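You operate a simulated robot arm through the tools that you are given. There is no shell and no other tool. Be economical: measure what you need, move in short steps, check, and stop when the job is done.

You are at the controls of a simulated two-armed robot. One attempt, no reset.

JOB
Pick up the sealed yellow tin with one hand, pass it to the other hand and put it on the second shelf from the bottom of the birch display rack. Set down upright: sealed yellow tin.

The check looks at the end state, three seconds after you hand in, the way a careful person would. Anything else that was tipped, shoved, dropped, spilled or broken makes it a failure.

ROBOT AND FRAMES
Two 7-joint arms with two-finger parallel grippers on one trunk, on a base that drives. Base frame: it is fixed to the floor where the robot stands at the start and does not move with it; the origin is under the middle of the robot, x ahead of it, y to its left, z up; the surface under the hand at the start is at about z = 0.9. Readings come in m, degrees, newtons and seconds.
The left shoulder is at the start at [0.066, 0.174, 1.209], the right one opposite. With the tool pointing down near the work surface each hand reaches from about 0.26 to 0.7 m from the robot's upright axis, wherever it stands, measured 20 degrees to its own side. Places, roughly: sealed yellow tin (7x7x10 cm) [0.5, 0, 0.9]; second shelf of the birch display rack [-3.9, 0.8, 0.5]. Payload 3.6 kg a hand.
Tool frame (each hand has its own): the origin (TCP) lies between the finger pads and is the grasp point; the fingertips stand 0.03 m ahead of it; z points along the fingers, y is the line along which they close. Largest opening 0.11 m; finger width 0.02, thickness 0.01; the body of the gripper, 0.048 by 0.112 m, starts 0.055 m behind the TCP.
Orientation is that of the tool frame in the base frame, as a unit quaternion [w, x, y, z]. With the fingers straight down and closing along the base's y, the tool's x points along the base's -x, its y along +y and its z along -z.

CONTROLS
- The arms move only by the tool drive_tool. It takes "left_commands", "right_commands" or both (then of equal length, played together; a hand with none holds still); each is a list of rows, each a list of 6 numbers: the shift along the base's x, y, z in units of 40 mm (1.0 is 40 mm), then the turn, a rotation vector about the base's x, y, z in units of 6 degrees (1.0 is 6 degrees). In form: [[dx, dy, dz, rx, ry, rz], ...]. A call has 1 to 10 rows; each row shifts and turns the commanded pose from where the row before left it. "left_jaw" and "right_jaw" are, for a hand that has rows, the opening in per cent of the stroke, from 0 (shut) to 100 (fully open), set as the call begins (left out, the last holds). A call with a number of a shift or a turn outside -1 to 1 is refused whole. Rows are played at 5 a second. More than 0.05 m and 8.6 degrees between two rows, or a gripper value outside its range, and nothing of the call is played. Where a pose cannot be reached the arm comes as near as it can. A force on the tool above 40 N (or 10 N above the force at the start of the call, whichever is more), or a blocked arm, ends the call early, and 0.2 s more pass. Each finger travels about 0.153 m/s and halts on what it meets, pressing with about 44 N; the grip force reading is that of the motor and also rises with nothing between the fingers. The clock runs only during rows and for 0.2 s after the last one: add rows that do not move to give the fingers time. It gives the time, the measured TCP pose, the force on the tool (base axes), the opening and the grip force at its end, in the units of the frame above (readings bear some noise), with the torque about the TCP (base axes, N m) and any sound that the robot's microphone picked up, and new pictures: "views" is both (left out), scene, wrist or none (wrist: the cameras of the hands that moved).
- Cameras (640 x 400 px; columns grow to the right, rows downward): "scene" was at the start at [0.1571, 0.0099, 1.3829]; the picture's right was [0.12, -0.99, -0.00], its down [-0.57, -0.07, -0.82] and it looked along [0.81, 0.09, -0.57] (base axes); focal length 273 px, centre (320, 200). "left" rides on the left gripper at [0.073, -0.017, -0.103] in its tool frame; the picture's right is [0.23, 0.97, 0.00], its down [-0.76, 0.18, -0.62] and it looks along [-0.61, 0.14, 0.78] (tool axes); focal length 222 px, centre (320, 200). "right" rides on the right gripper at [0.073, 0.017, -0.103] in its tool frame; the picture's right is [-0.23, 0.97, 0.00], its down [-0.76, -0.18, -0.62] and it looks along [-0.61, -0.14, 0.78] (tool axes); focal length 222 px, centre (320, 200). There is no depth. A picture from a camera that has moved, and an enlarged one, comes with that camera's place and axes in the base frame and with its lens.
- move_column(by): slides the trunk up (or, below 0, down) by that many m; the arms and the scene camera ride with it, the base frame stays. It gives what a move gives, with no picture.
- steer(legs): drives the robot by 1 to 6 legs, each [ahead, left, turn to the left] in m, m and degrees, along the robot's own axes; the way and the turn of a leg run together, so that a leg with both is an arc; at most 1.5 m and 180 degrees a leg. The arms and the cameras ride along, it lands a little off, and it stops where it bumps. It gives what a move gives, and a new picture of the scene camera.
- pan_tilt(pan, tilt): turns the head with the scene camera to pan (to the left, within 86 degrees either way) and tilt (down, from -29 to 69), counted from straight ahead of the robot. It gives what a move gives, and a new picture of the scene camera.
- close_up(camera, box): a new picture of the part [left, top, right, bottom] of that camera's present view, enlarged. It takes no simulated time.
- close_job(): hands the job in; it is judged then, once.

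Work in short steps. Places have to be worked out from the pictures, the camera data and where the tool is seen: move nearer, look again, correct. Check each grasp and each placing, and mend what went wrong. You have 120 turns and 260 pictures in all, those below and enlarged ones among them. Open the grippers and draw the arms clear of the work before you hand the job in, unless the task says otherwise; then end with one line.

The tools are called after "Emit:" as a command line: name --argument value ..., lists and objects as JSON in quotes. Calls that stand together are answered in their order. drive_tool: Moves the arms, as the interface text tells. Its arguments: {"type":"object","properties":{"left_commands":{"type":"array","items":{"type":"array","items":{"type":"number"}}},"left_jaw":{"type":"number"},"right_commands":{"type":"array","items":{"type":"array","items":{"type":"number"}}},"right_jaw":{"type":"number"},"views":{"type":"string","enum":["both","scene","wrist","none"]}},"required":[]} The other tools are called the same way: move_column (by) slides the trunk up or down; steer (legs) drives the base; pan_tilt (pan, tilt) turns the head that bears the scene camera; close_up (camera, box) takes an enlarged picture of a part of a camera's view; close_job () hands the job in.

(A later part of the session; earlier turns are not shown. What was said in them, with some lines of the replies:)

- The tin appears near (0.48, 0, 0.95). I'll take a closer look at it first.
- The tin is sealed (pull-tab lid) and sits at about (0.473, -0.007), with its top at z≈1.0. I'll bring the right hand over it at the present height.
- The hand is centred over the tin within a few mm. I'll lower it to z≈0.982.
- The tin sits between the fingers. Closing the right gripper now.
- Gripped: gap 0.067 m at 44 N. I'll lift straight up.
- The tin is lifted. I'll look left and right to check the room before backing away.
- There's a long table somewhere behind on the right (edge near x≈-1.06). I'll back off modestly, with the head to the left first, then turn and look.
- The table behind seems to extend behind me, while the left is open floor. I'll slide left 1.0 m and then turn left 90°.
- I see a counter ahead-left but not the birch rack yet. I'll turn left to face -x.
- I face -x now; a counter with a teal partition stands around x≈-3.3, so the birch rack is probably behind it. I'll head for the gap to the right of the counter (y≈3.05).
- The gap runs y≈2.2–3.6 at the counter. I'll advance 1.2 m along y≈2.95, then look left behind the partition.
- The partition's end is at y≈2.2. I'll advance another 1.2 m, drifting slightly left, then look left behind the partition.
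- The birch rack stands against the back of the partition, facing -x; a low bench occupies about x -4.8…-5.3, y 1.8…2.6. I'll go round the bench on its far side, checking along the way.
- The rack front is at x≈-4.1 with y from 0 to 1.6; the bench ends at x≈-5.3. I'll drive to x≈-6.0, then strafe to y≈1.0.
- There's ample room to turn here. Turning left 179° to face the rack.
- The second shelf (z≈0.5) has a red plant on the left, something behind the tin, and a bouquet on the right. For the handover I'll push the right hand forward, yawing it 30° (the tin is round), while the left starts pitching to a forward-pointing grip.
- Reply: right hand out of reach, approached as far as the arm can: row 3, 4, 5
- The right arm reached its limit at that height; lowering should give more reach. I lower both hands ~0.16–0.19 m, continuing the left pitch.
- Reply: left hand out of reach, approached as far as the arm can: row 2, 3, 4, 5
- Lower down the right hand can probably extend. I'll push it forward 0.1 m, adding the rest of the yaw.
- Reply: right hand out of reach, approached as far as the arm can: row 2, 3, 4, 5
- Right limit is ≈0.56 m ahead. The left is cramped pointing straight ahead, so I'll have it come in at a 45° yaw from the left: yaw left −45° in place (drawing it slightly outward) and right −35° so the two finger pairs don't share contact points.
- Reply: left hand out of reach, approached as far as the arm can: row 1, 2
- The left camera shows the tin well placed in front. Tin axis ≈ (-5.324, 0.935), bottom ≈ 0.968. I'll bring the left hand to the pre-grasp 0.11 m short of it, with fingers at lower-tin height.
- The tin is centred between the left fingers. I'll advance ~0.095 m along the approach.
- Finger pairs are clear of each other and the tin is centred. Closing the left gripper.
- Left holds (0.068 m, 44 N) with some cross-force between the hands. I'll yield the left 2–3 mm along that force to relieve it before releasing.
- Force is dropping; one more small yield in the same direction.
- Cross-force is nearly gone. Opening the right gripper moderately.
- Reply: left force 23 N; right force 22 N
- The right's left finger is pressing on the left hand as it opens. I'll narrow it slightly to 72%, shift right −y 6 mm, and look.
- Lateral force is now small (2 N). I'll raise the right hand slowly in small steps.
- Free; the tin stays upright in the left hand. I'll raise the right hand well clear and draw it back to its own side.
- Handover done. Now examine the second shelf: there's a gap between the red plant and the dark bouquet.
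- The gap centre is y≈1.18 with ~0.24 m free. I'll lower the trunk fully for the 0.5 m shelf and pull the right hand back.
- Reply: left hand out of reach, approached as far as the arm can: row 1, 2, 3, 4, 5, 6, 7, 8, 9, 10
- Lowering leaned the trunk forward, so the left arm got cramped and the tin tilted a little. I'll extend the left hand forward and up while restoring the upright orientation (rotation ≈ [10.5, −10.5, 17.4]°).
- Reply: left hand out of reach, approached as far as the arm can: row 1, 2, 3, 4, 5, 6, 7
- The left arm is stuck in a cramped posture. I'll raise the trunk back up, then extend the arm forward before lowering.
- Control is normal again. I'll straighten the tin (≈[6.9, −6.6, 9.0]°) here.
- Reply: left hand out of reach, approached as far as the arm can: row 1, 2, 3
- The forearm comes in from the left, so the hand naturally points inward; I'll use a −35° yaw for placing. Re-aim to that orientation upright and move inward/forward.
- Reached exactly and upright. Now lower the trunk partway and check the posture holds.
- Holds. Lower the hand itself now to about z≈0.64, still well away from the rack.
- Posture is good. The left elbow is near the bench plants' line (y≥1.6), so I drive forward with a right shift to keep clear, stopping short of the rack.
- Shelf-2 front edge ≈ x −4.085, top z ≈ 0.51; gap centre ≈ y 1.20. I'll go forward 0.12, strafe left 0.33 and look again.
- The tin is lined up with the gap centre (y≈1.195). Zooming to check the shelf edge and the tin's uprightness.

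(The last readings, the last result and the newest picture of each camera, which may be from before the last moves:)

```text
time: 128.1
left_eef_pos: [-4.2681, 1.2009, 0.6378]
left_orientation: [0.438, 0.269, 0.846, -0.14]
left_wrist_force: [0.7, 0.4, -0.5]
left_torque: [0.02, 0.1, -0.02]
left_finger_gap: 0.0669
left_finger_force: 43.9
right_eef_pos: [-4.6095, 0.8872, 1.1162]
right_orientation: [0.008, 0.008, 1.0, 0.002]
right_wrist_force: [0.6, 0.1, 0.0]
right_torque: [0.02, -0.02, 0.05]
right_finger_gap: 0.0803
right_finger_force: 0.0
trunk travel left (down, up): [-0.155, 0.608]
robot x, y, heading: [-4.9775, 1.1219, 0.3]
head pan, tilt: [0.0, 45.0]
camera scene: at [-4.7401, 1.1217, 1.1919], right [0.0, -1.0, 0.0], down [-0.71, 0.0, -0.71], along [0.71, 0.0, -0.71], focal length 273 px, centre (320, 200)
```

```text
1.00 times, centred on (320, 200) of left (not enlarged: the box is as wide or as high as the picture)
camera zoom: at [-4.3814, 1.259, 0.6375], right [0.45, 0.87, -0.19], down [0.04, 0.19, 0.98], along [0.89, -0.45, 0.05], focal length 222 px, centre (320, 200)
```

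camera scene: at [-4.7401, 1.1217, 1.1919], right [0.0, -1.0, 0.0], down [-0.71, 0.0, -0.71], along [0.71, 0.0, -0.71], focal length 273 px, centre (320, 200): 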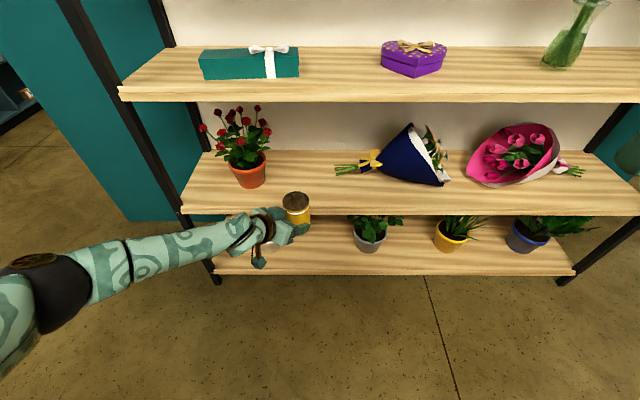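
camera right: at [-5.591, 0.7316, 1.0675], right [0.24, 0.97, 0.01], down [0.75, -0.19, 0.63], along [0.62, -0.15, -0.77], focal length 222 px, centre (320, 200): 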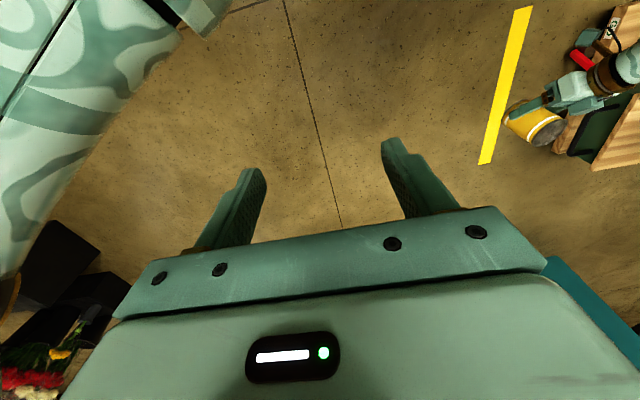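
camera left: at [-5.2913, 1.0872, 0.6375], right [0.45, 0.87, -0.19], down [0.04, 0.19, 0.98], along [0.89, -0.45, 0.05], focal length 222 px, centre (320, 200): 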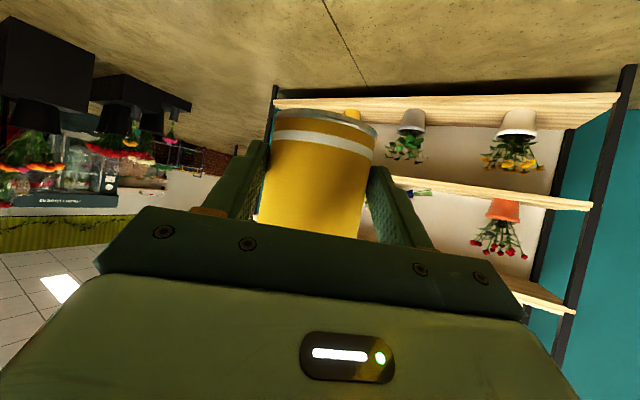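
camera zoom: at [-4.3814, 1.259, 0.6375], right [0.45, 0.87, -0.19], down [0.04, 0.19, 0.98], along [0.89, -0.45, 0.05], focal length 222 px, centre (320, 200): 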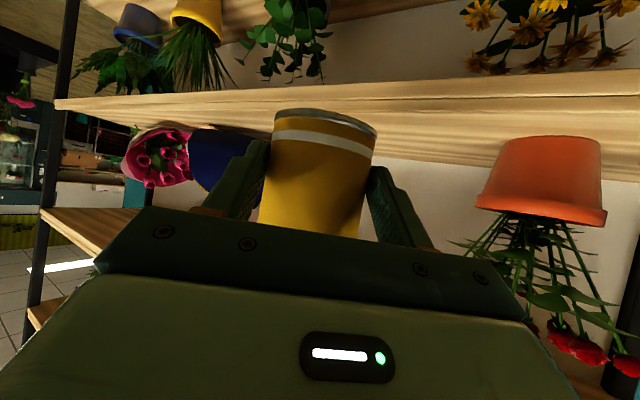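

Upright and clear by ~9 cm above the shelf. Drive forward 0.25 m to bring the tin over the shelf.

Emit:
steer --legs '[[0.25, 0, 0]]'

Emit:
close_up --camera "left" --box '[0, 0, 640, 400]'

```text
time: 129.9
left_eef_pos: [-4.0289, 1.2018, 0.6381]
left_orientation: [0.438, 0.269, 0.846, -0.142]
left_wrist_force: [-0.8, 0.3, -0.6]
left_torque: [0.03, 0.06, 0.01]
left_finger_gap: 0.0671
left_finger_force: 44.5
right_eef_pos: [-4.3702, 0.8876, 1.117]
right_orientation: [0.007, 0.008, 1.0, 0.002]
right_wrist_force: [0.1, -0.5, 0.5]
right_torque: [0.01, 0.02, 0.0]
right_finger_gap: 0.0805
right_finger_force: 0.1
trunk travel left (down, up): [-0.155, 0.608]
robot x, y, heading: [-4.7334, 1.1211, 0.3]
head pan, tilt: [0.0, 45.0]
camera scene: at [-4.499, 1.1218, 1.1916], right [0.0, -1.0, 0.0], down [-0.71, 0.0, -0.71], along [0.71, 0.0, -0.71], focal length 273 px, centre (320, 200)
```

scene: 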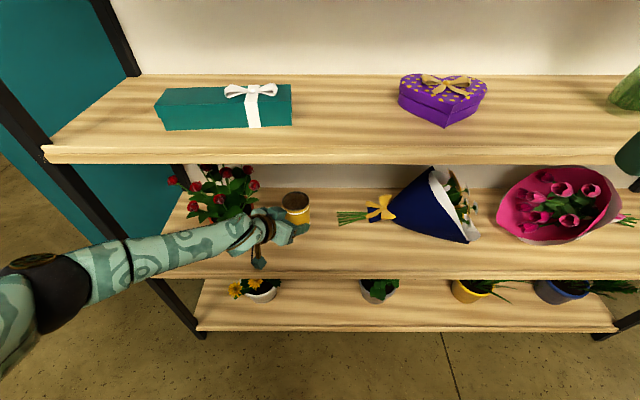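

```text
1.00 times, centred on (320, 200) of left (not enlarged: the box is as wide or as high as the picture)
camera zoom: at [-4.1409, 1.2594, 0.637], right [0.45, 0.87, -0.19], down [0.05, 0.19, 0.98], along [0.89, -0.45, 0.05], focal length 222 px, centre (320, 200)
```

zoom: 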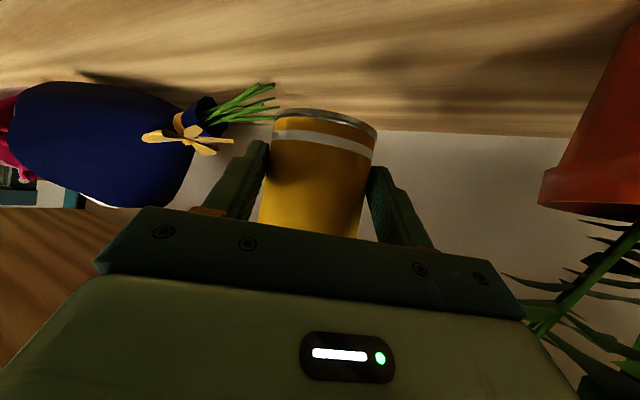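

Tin axis at ≈(−4.018, 1.194), 3 cm inside the edge. I'll move 2 cm deeper, 1.5 cm away from the plant, and descend to about 3 cm above the shelf.

Emit:
drive_tool --left_commands '[[0.6, -0.4, 0, 0, 0, 0], [0, 0, -0.5, 0, 0, 0], [0, 0, -0.5, 0, 0, 0], [0, 0, -0.5, 0, 0, 0], [0, 0, 0, 0, 0, 0]]'

Emit:
close_up --camera "scene" --box '[200, 140, 380, 300]'

```text
time: 131.1
left_eef_pos: [-4.0044, 1.1851, 0.5786]
left_orientation: [0.44, 0.268, 0.846, -0.14]
left_wrist_force: [0.2, 0.2, 0.5]
left_torque: [0.05, 0.07, -0.02]
left_finger_gap: 0.0668
left_finger_force: 43.9
right_eef_pos: [-4.3704, 0.8873, 1.1154]
right_orientation: [0.008, 0.008, 1.0, 0.001]
right_wrist_force: [0.1, -0.2, -0.2]
right_torque: [-0.04, 0.0, -0.02]
right_finger_gap: 0.0799
right_finger_force: 0.1
trunk travel left (down, up): [-0.155, 0.608]
robot x, y, heading: [-4.7318, 1.1202, 0.2]
head pan, tilt: [0.0, 45.0]
camera scene: at [-4.5, 1.1218, 1.1919], right [0.0, -1.0, 0.0], down [-0.71, 0.0, -0.71], along [0.71, 0.0, -0.71], focal length 273 px, centre (320, 200)
camera left: at [-4.1173, 1.2434, 0.5776], right [0.46, 0.87, -0.19], down [0.04, 0.19, 0.98], along [0.89, -0.46, 0.05], focal length 222 px, centre (320, 200)
```

scene: 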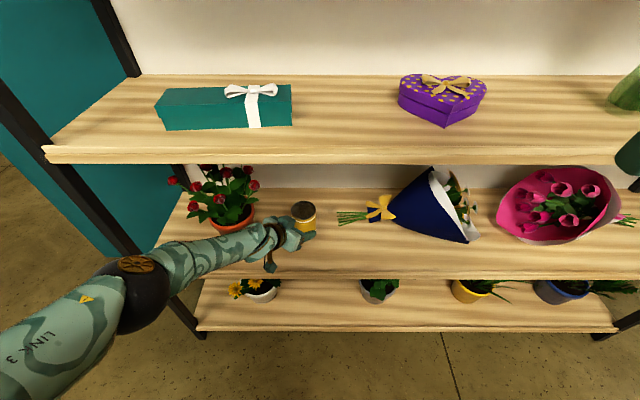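
left: 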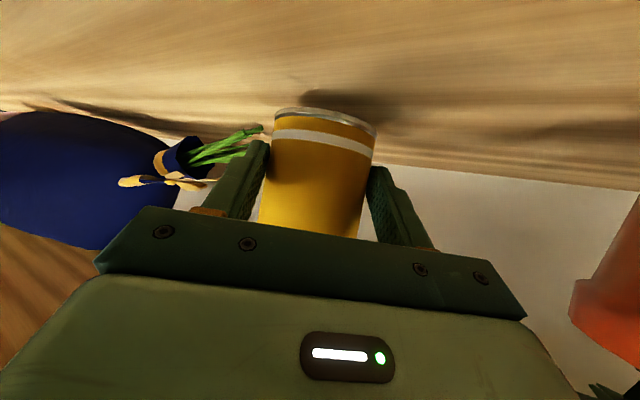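

```text
2.50 times, centred on (290, 220) of scene
camera zoom: at [-4.5, 1.1218, 1.1919], right [0.0, -1.0, 0.0], down [-0.71, 0.0, -0.71], along [0.71, 0.0, -0.71], focal length 682 px, centre (395, 150)
```

zoom: 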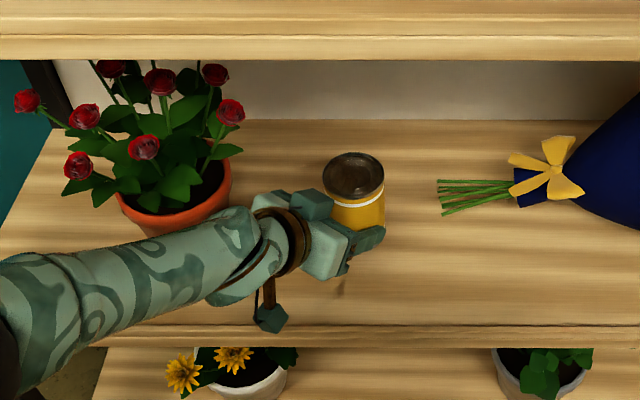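

Clearances look fine (pot ≈10 cm from the forearm). Descend another 2 cm, then creep.

Emit:
drive_tool --left_commands '[[0, 0, -0.25, 0, 0, 0], [0, 0, -0.25, 0, 0, 0], [0, 0, 0, 0, 0, 0]]'

Emit:
close_up --camera "left" --box '[230, 60, 430, 240]'

```text
time: 131.9
left_eef_pos: [-4.0032, 1.1843, 0.5676]
left_orientation: [0.439, 0.268, 0.846, -0.14]
left_wrist_force: [1.3, -0.8, -0.1]
left_torque: [0.07, 0.07, -0.02]
left_finger_gap: 0.0668
left_finger_force: 44.0
left hand out of reach, approached as far as the arm can: row 2
right_eef_pos: [-4.3701, 0.8866, 1.1162]
right_orientation: [0.008, 0.008, 1.0, 0.002]
right_wrist_force: [0.3, 0.1, -0.8]
right_torque: [-0.01, -0.03, 0.0]
right_finger_gap: 0.0804
right_finger_force: 0.0
trunk travel left (down, up): [-0.155, 0.608]
robot x, y, heading: [-4.7371, 1.1202, 0.2]
head pan, tilt: [0.0, 45.0]
camera scene: at [-4.4999, 1.1217, 1.1919], right [0.0, -1.0, 0.0], down [-0.71, 0.0, -0.71], along [0.71, 0.0, -0.71], focal length 273 px, centre (320, 200)
camera left: at [-4.1162, 1.2426, 0.5673], right [0.46, 0.87, -0.19], down [0.04, 0.19, 0.98], along [0.89, -0.45, 0.05], focal length 222 px, centre (320, 200)
```

scene: 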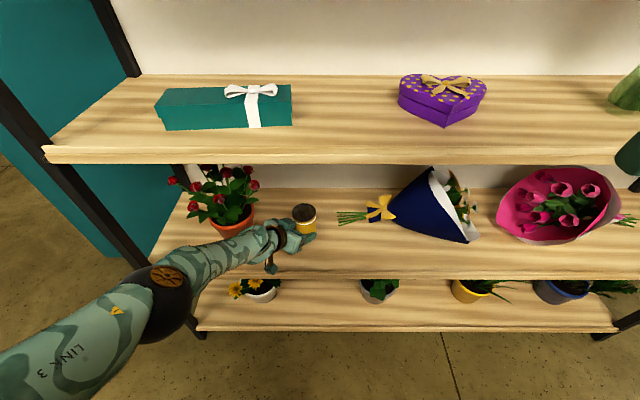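
left: 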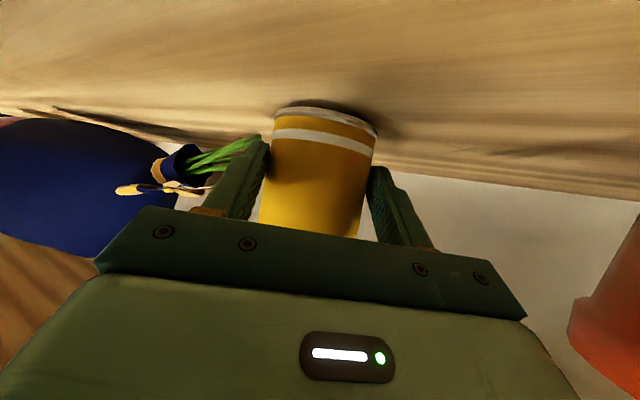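

```text
2.22 times, centred on (330, 150) of left
camera zoom: at [-4.1162, 1.2426, 0.5673], right [0.46, 0.87, -0.19], down [0.04, 0.19, 0.98], along [0.89, -0.45, 0.05], focal length 494 px, centre (298, 311)
```

zoom: 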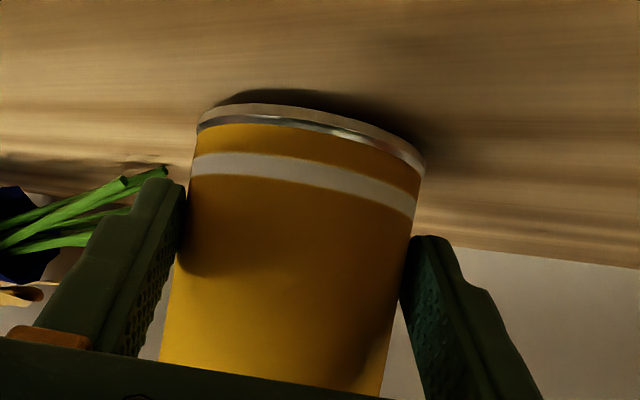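

The arm is near full extension; the trunk can do the rest. Lowering the column 1.5 cm.

Emit:
move_column --by -0.015

Emit:
close_up --camera "left" --box '[230, 60, 430, 240]'

Emit:
close_up --camera "scene" --box '[100, 120, 400, 380]'

```text
time: 132.4
left_eef_pos: [-4.0, 1.1843, 0.5611]
left_orientation: [0.446, 0.269, 0.842, -0.141]
left_wrist_force: [2.3, 0.0, 14.5]
left_torque: [-0.24, -0.32, -0.22]
left_finger_gap: 0.0668
left_finger_force: 44.0
right_eef_pos: [-4.3713, 0.8864, 1.1011]
right_orientation: [0.007, 0.007, 1.0, 0.001]
right_wrist_force: [0.1, 0.0, -0.6]
right_torque: [0.02, -0.01, -0.01]
right_finger_gap: 0.08
right_finger_force: 0.0
trunk travel left (down, up): [-0.141, 0.623]
robot x, y, heading: [-4.7332, 1.1192, 0.2]
head pan, tilt: [0.0, 45.0]
stopped: the force on the tool passed its limit at 42 N (the readings are from after the stop); the commanded pose is now the measured one
```

```text
2.22 times, centred on (330, 150) of left
camera zoom: at [-4.1125, 1.2429, 0.5585], right [0.46, 0.87, -0.19], down [0.03, 0.19, 0.98], along [0.89, -0.46, 0.06], focal length 494 px, centre (298, 311)
```

zoom: 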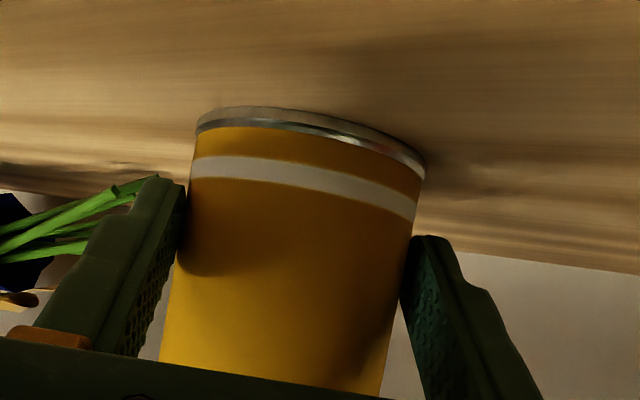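

```text
1.54 times, centred on (250, 250) of scene
camera zoom: at [-4.4933, 1.1219, 1.1769], right [0.0, -1.0, 0.0], down [-0.71, 0.0, -0.71], along [0.71, 0.0, -0.71], focal length 420 px, centre (428, 123)
```

zoom: 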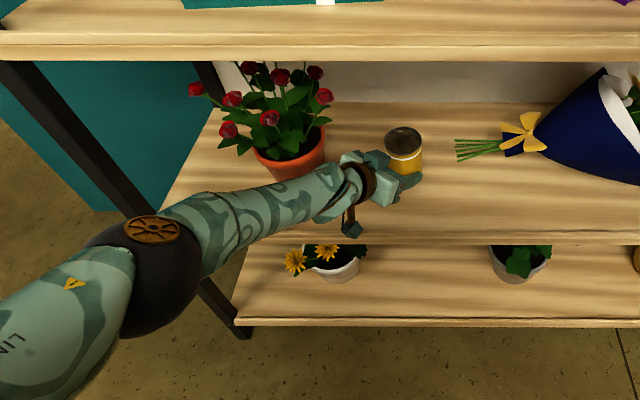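

Contact reached: the contact torque places the push point within 1 cm of the tin's axis, so the tin is sitting on the shelf nearly flat. Opening the left gripper.

Emit:
drive_tool --left_commands '[[0, 0, 0.05, 0, 0, 0], [0, 0, 0, 0, 0, 0], [0, 0, 0, 0, 0, 0]]' --left_jaw 90

Emit:
close_up --camera "scene" --box '[200, 140, 380, 300]'

```text
time: 133.2
left_eef_pos: [-4.001, 1.1862, 0.5591]
left_orientation: [0.443, 0.268, 0.844, -0.14]
left_wrist_force: [0.5, -0.1, 0.5]
left_torque: [0.0, 0.01, 0.0]
left_finger_gap: 0.099
left_finger_force: 0.1
right_eef_pos: [-4.3706, 0.8878, 1.1013]
right_orientation: [0.008, 0.008, 1.0, 0.002]
right_wrist_force: [0.7, 0.0, 0.4]
right_torque: [-0.01, 0.03, -0.03]
right_finger_gap: 0.0801
right_finger_force: 0.0
trunk travel left (down, up): [-0.141, 0.623]
robot x, y, heading: [-4.7339, 1.1216, 0.3]
head pan, tilt: [0.0, 45.0]
camera scene: at [-4.492, 1.1219, 1.1766], right [0.0, -1.0, 0.0], down [-0.71, 0.0, -0.71], along [0.71, 0.0, -0.71], focal length 273 px, centre (320, 200)
camera left: at [-4.1139, 1.243, 0.5573], right [0.46, 0.87, -0.19], down [0.04, 0.19, 0.98], along [0.89, -0.46, 0.06], focal length 222 px, centre (320, 200)
```

scene: 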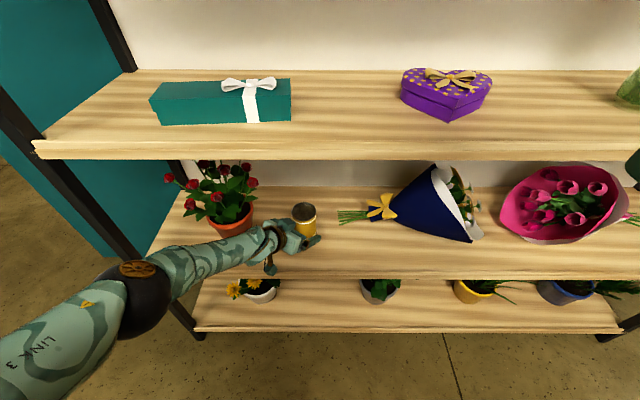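
left: 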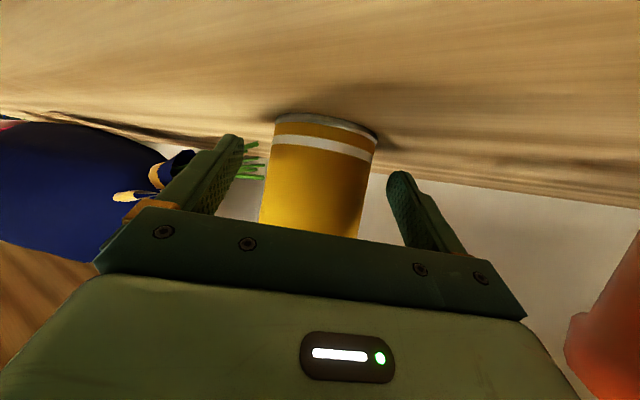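

```text
2.50 times, centred on (290, 220) of scene
camera zoom: at [-4.492, 1.1219, 1.1766], right [0.0, -1.0, 0.0], down [-0.71, 0.0, -0.71], along [0.71, 0.0, -0.71], focal length 682 px, centre (395, 150)
```

zoom: 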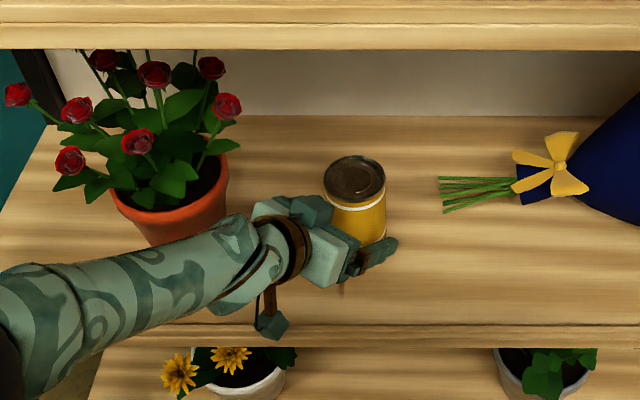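

The tin stands free between the open fingers. Retreat along the finger direction, 0.1 m.

Emit:
drive_tool --left_commands '[[-0.2, 0.14, 0, 0, 0, 0], [-0.41, 0.285, 0, 0, 0, 0], [-0.41, 0.285, 0, 0, 0, 0], [-0.41, 0.285, 0.05, 0, 0, 0], [-0.41, 0.285, 0.05, 0, 0, 0], [0, 0, 0, 0, 0, 0]]'

Emit:
close_up --camera "scene" --box '[160, 140, 380, 300]'

```text
time: 134.7
left_eef_pos: [-4.0742, 1.2386, 0.5658]
left_orientation: [0.443, 0.268, 0.844, -0.14]
left_wrist_force: [0.0, -0.3, 0.9]
left_torque: [0.01, 0.0, 0.0]
left_finger_gap: 0.0993
left_finger_force: 0.0
right_eef_pos: [-4.3696, 0.8872, 1.1024]
right_orientation: [0.006, 0.007, 1.0, 0.002]
right_wrist_force: [-0.8, 0.0, 0.6]
right_torque: [0.02, 0.02, 0.01]
right_finger_gap: 0.0801
right_finger_force: 0.1
trunk travel left (down, up): [-0.141, 0.623]
robot x, y, heading: [-4.7348, 1.1206, 0.2]
head pan, tilt: [0.0, 45.0]
camera scene: at [-4.4919, 1.122, 1.1766], right [0.0, -1.0, 0.0], down [-0.71, 0.0, -0.71], along [0.71, 0.0, -0.71], focal length 273 px, centre (320, 200)
camera left: at [-4.1868, 1.2961, 0.5633], right [0.46, 0.87, -0.19], down [0.04, 0.19, 0.98], along [0.89, -0.46, 0.06], focal length 222 px, centre (320, 200)
```

scene: 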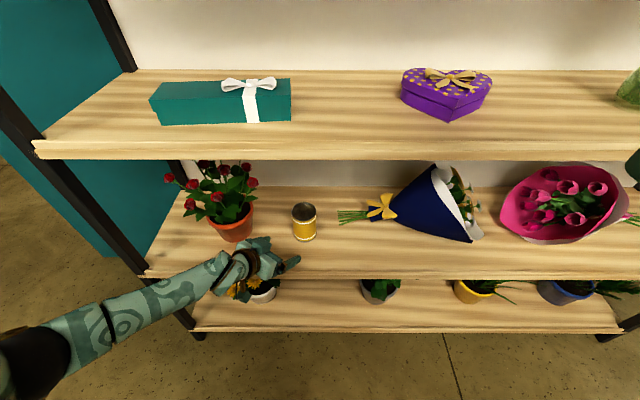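
left: 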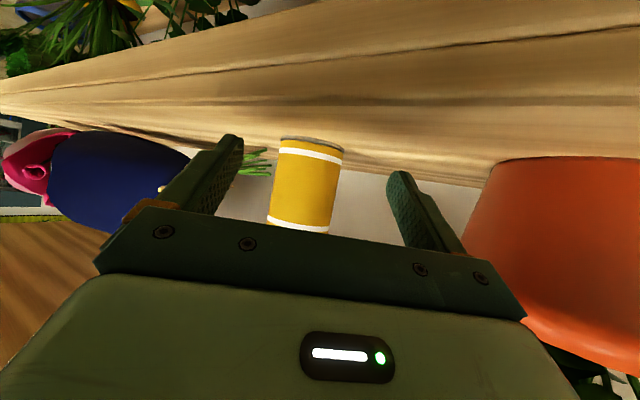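

```text
2.50 times, centred on (270, 220) of scene
camera zoom: at [-4.4919, 1.122, 1.1766], right [0.0, -1.0, 0.0], down [-0.71, 0.0, -0.71], along [0.71, 0.0, -0.71], focal length 682 px, centre (445, 150)
```

zoom: 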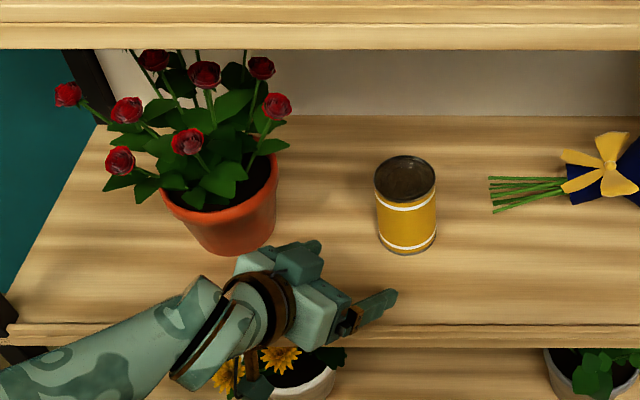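

The tin stands upright on the second shelf, nothing disturbed. Drive the base straight back 0.2 m so the hand clears the rack.

Emit:
steer --legs '[[-0.2, 0, 0]]'

Emit:
close_up --camera "scene" --box '[200, 100, 400, 240]'

```text
time: 136.2
left_eef_pos: [-4.2755, 1.2399, 0.5654]
left_orientation: [0.444, 0.267, 0.844, -0.139]
left_wrist_force: [-1.3, -0.1, -0.2]
left_torque: [0.0, 0.01, 0.03]
left_finger_gap: 0.0993
left_finger_force: 0.1
right_eef_pos: [-4.5689, 0.8886, 1.103]
right_orientation: [0.007, 0.006, 1.0, 0.002]
right_wrist_force: [-0.4, -0.1, 0.0]
right_torque: [0.01, -0.02, -0.01]
right_finger_gap: 0.0806
right_finger_force: 0.0
trunk travel left (down, up): [-0.141, 0.623]
robot x, y, heading: [-4.9369, 1.1161, 0.6]
head pan, tilt: [0.0, 45.0]
camera scene: at [-4.6924, 1.1219, 1.1769], right [0.01, -1.0, 0.0], down [-0.71, -0.01, -0.71], along [0.71, 0.01, -0.71], focal length 273 px, centre (320, 200)
```

scene: 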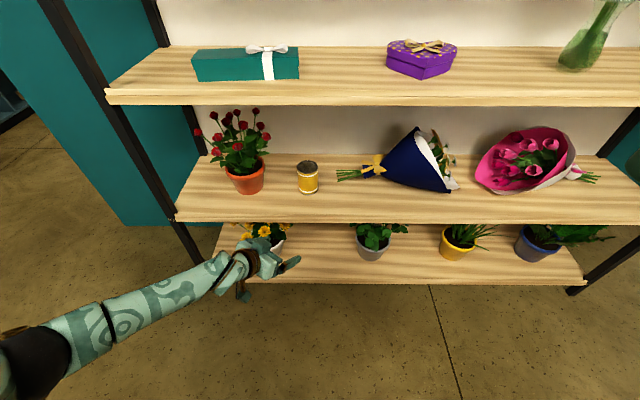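

```text
2.86 times, centred on (300, 170) of scene
camera zoom: at [-4.6924, 1.1219, 1.1769], right [0.01, -1.0, 0.0], down [-0.71, -0.01, -0.71], along [0.71, 0.01, -0.71], focal length 779 px, centre (377, 286)
```

zoom: 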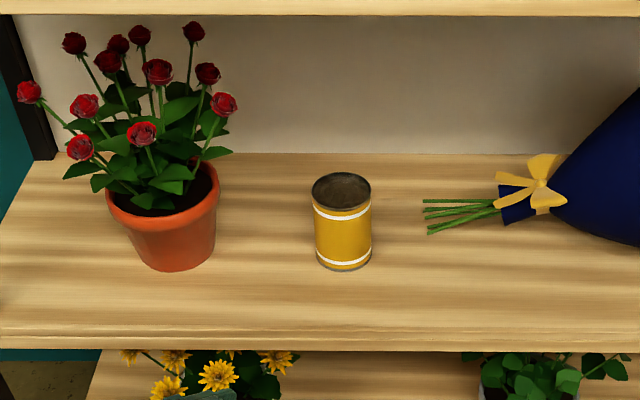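

The tin is upright on the second shelf, both grippers are open and clear of the rack, and its neighbours are undisturbed. Handing in.

Emit:
close_job

```text
The job is handed in.
```

The sealed yellow tin was picked up with the right hand, passed to the left, and set down upright on the second shelf from the bottom of the birch display rack; nothing else was seen to be tipped or moved.
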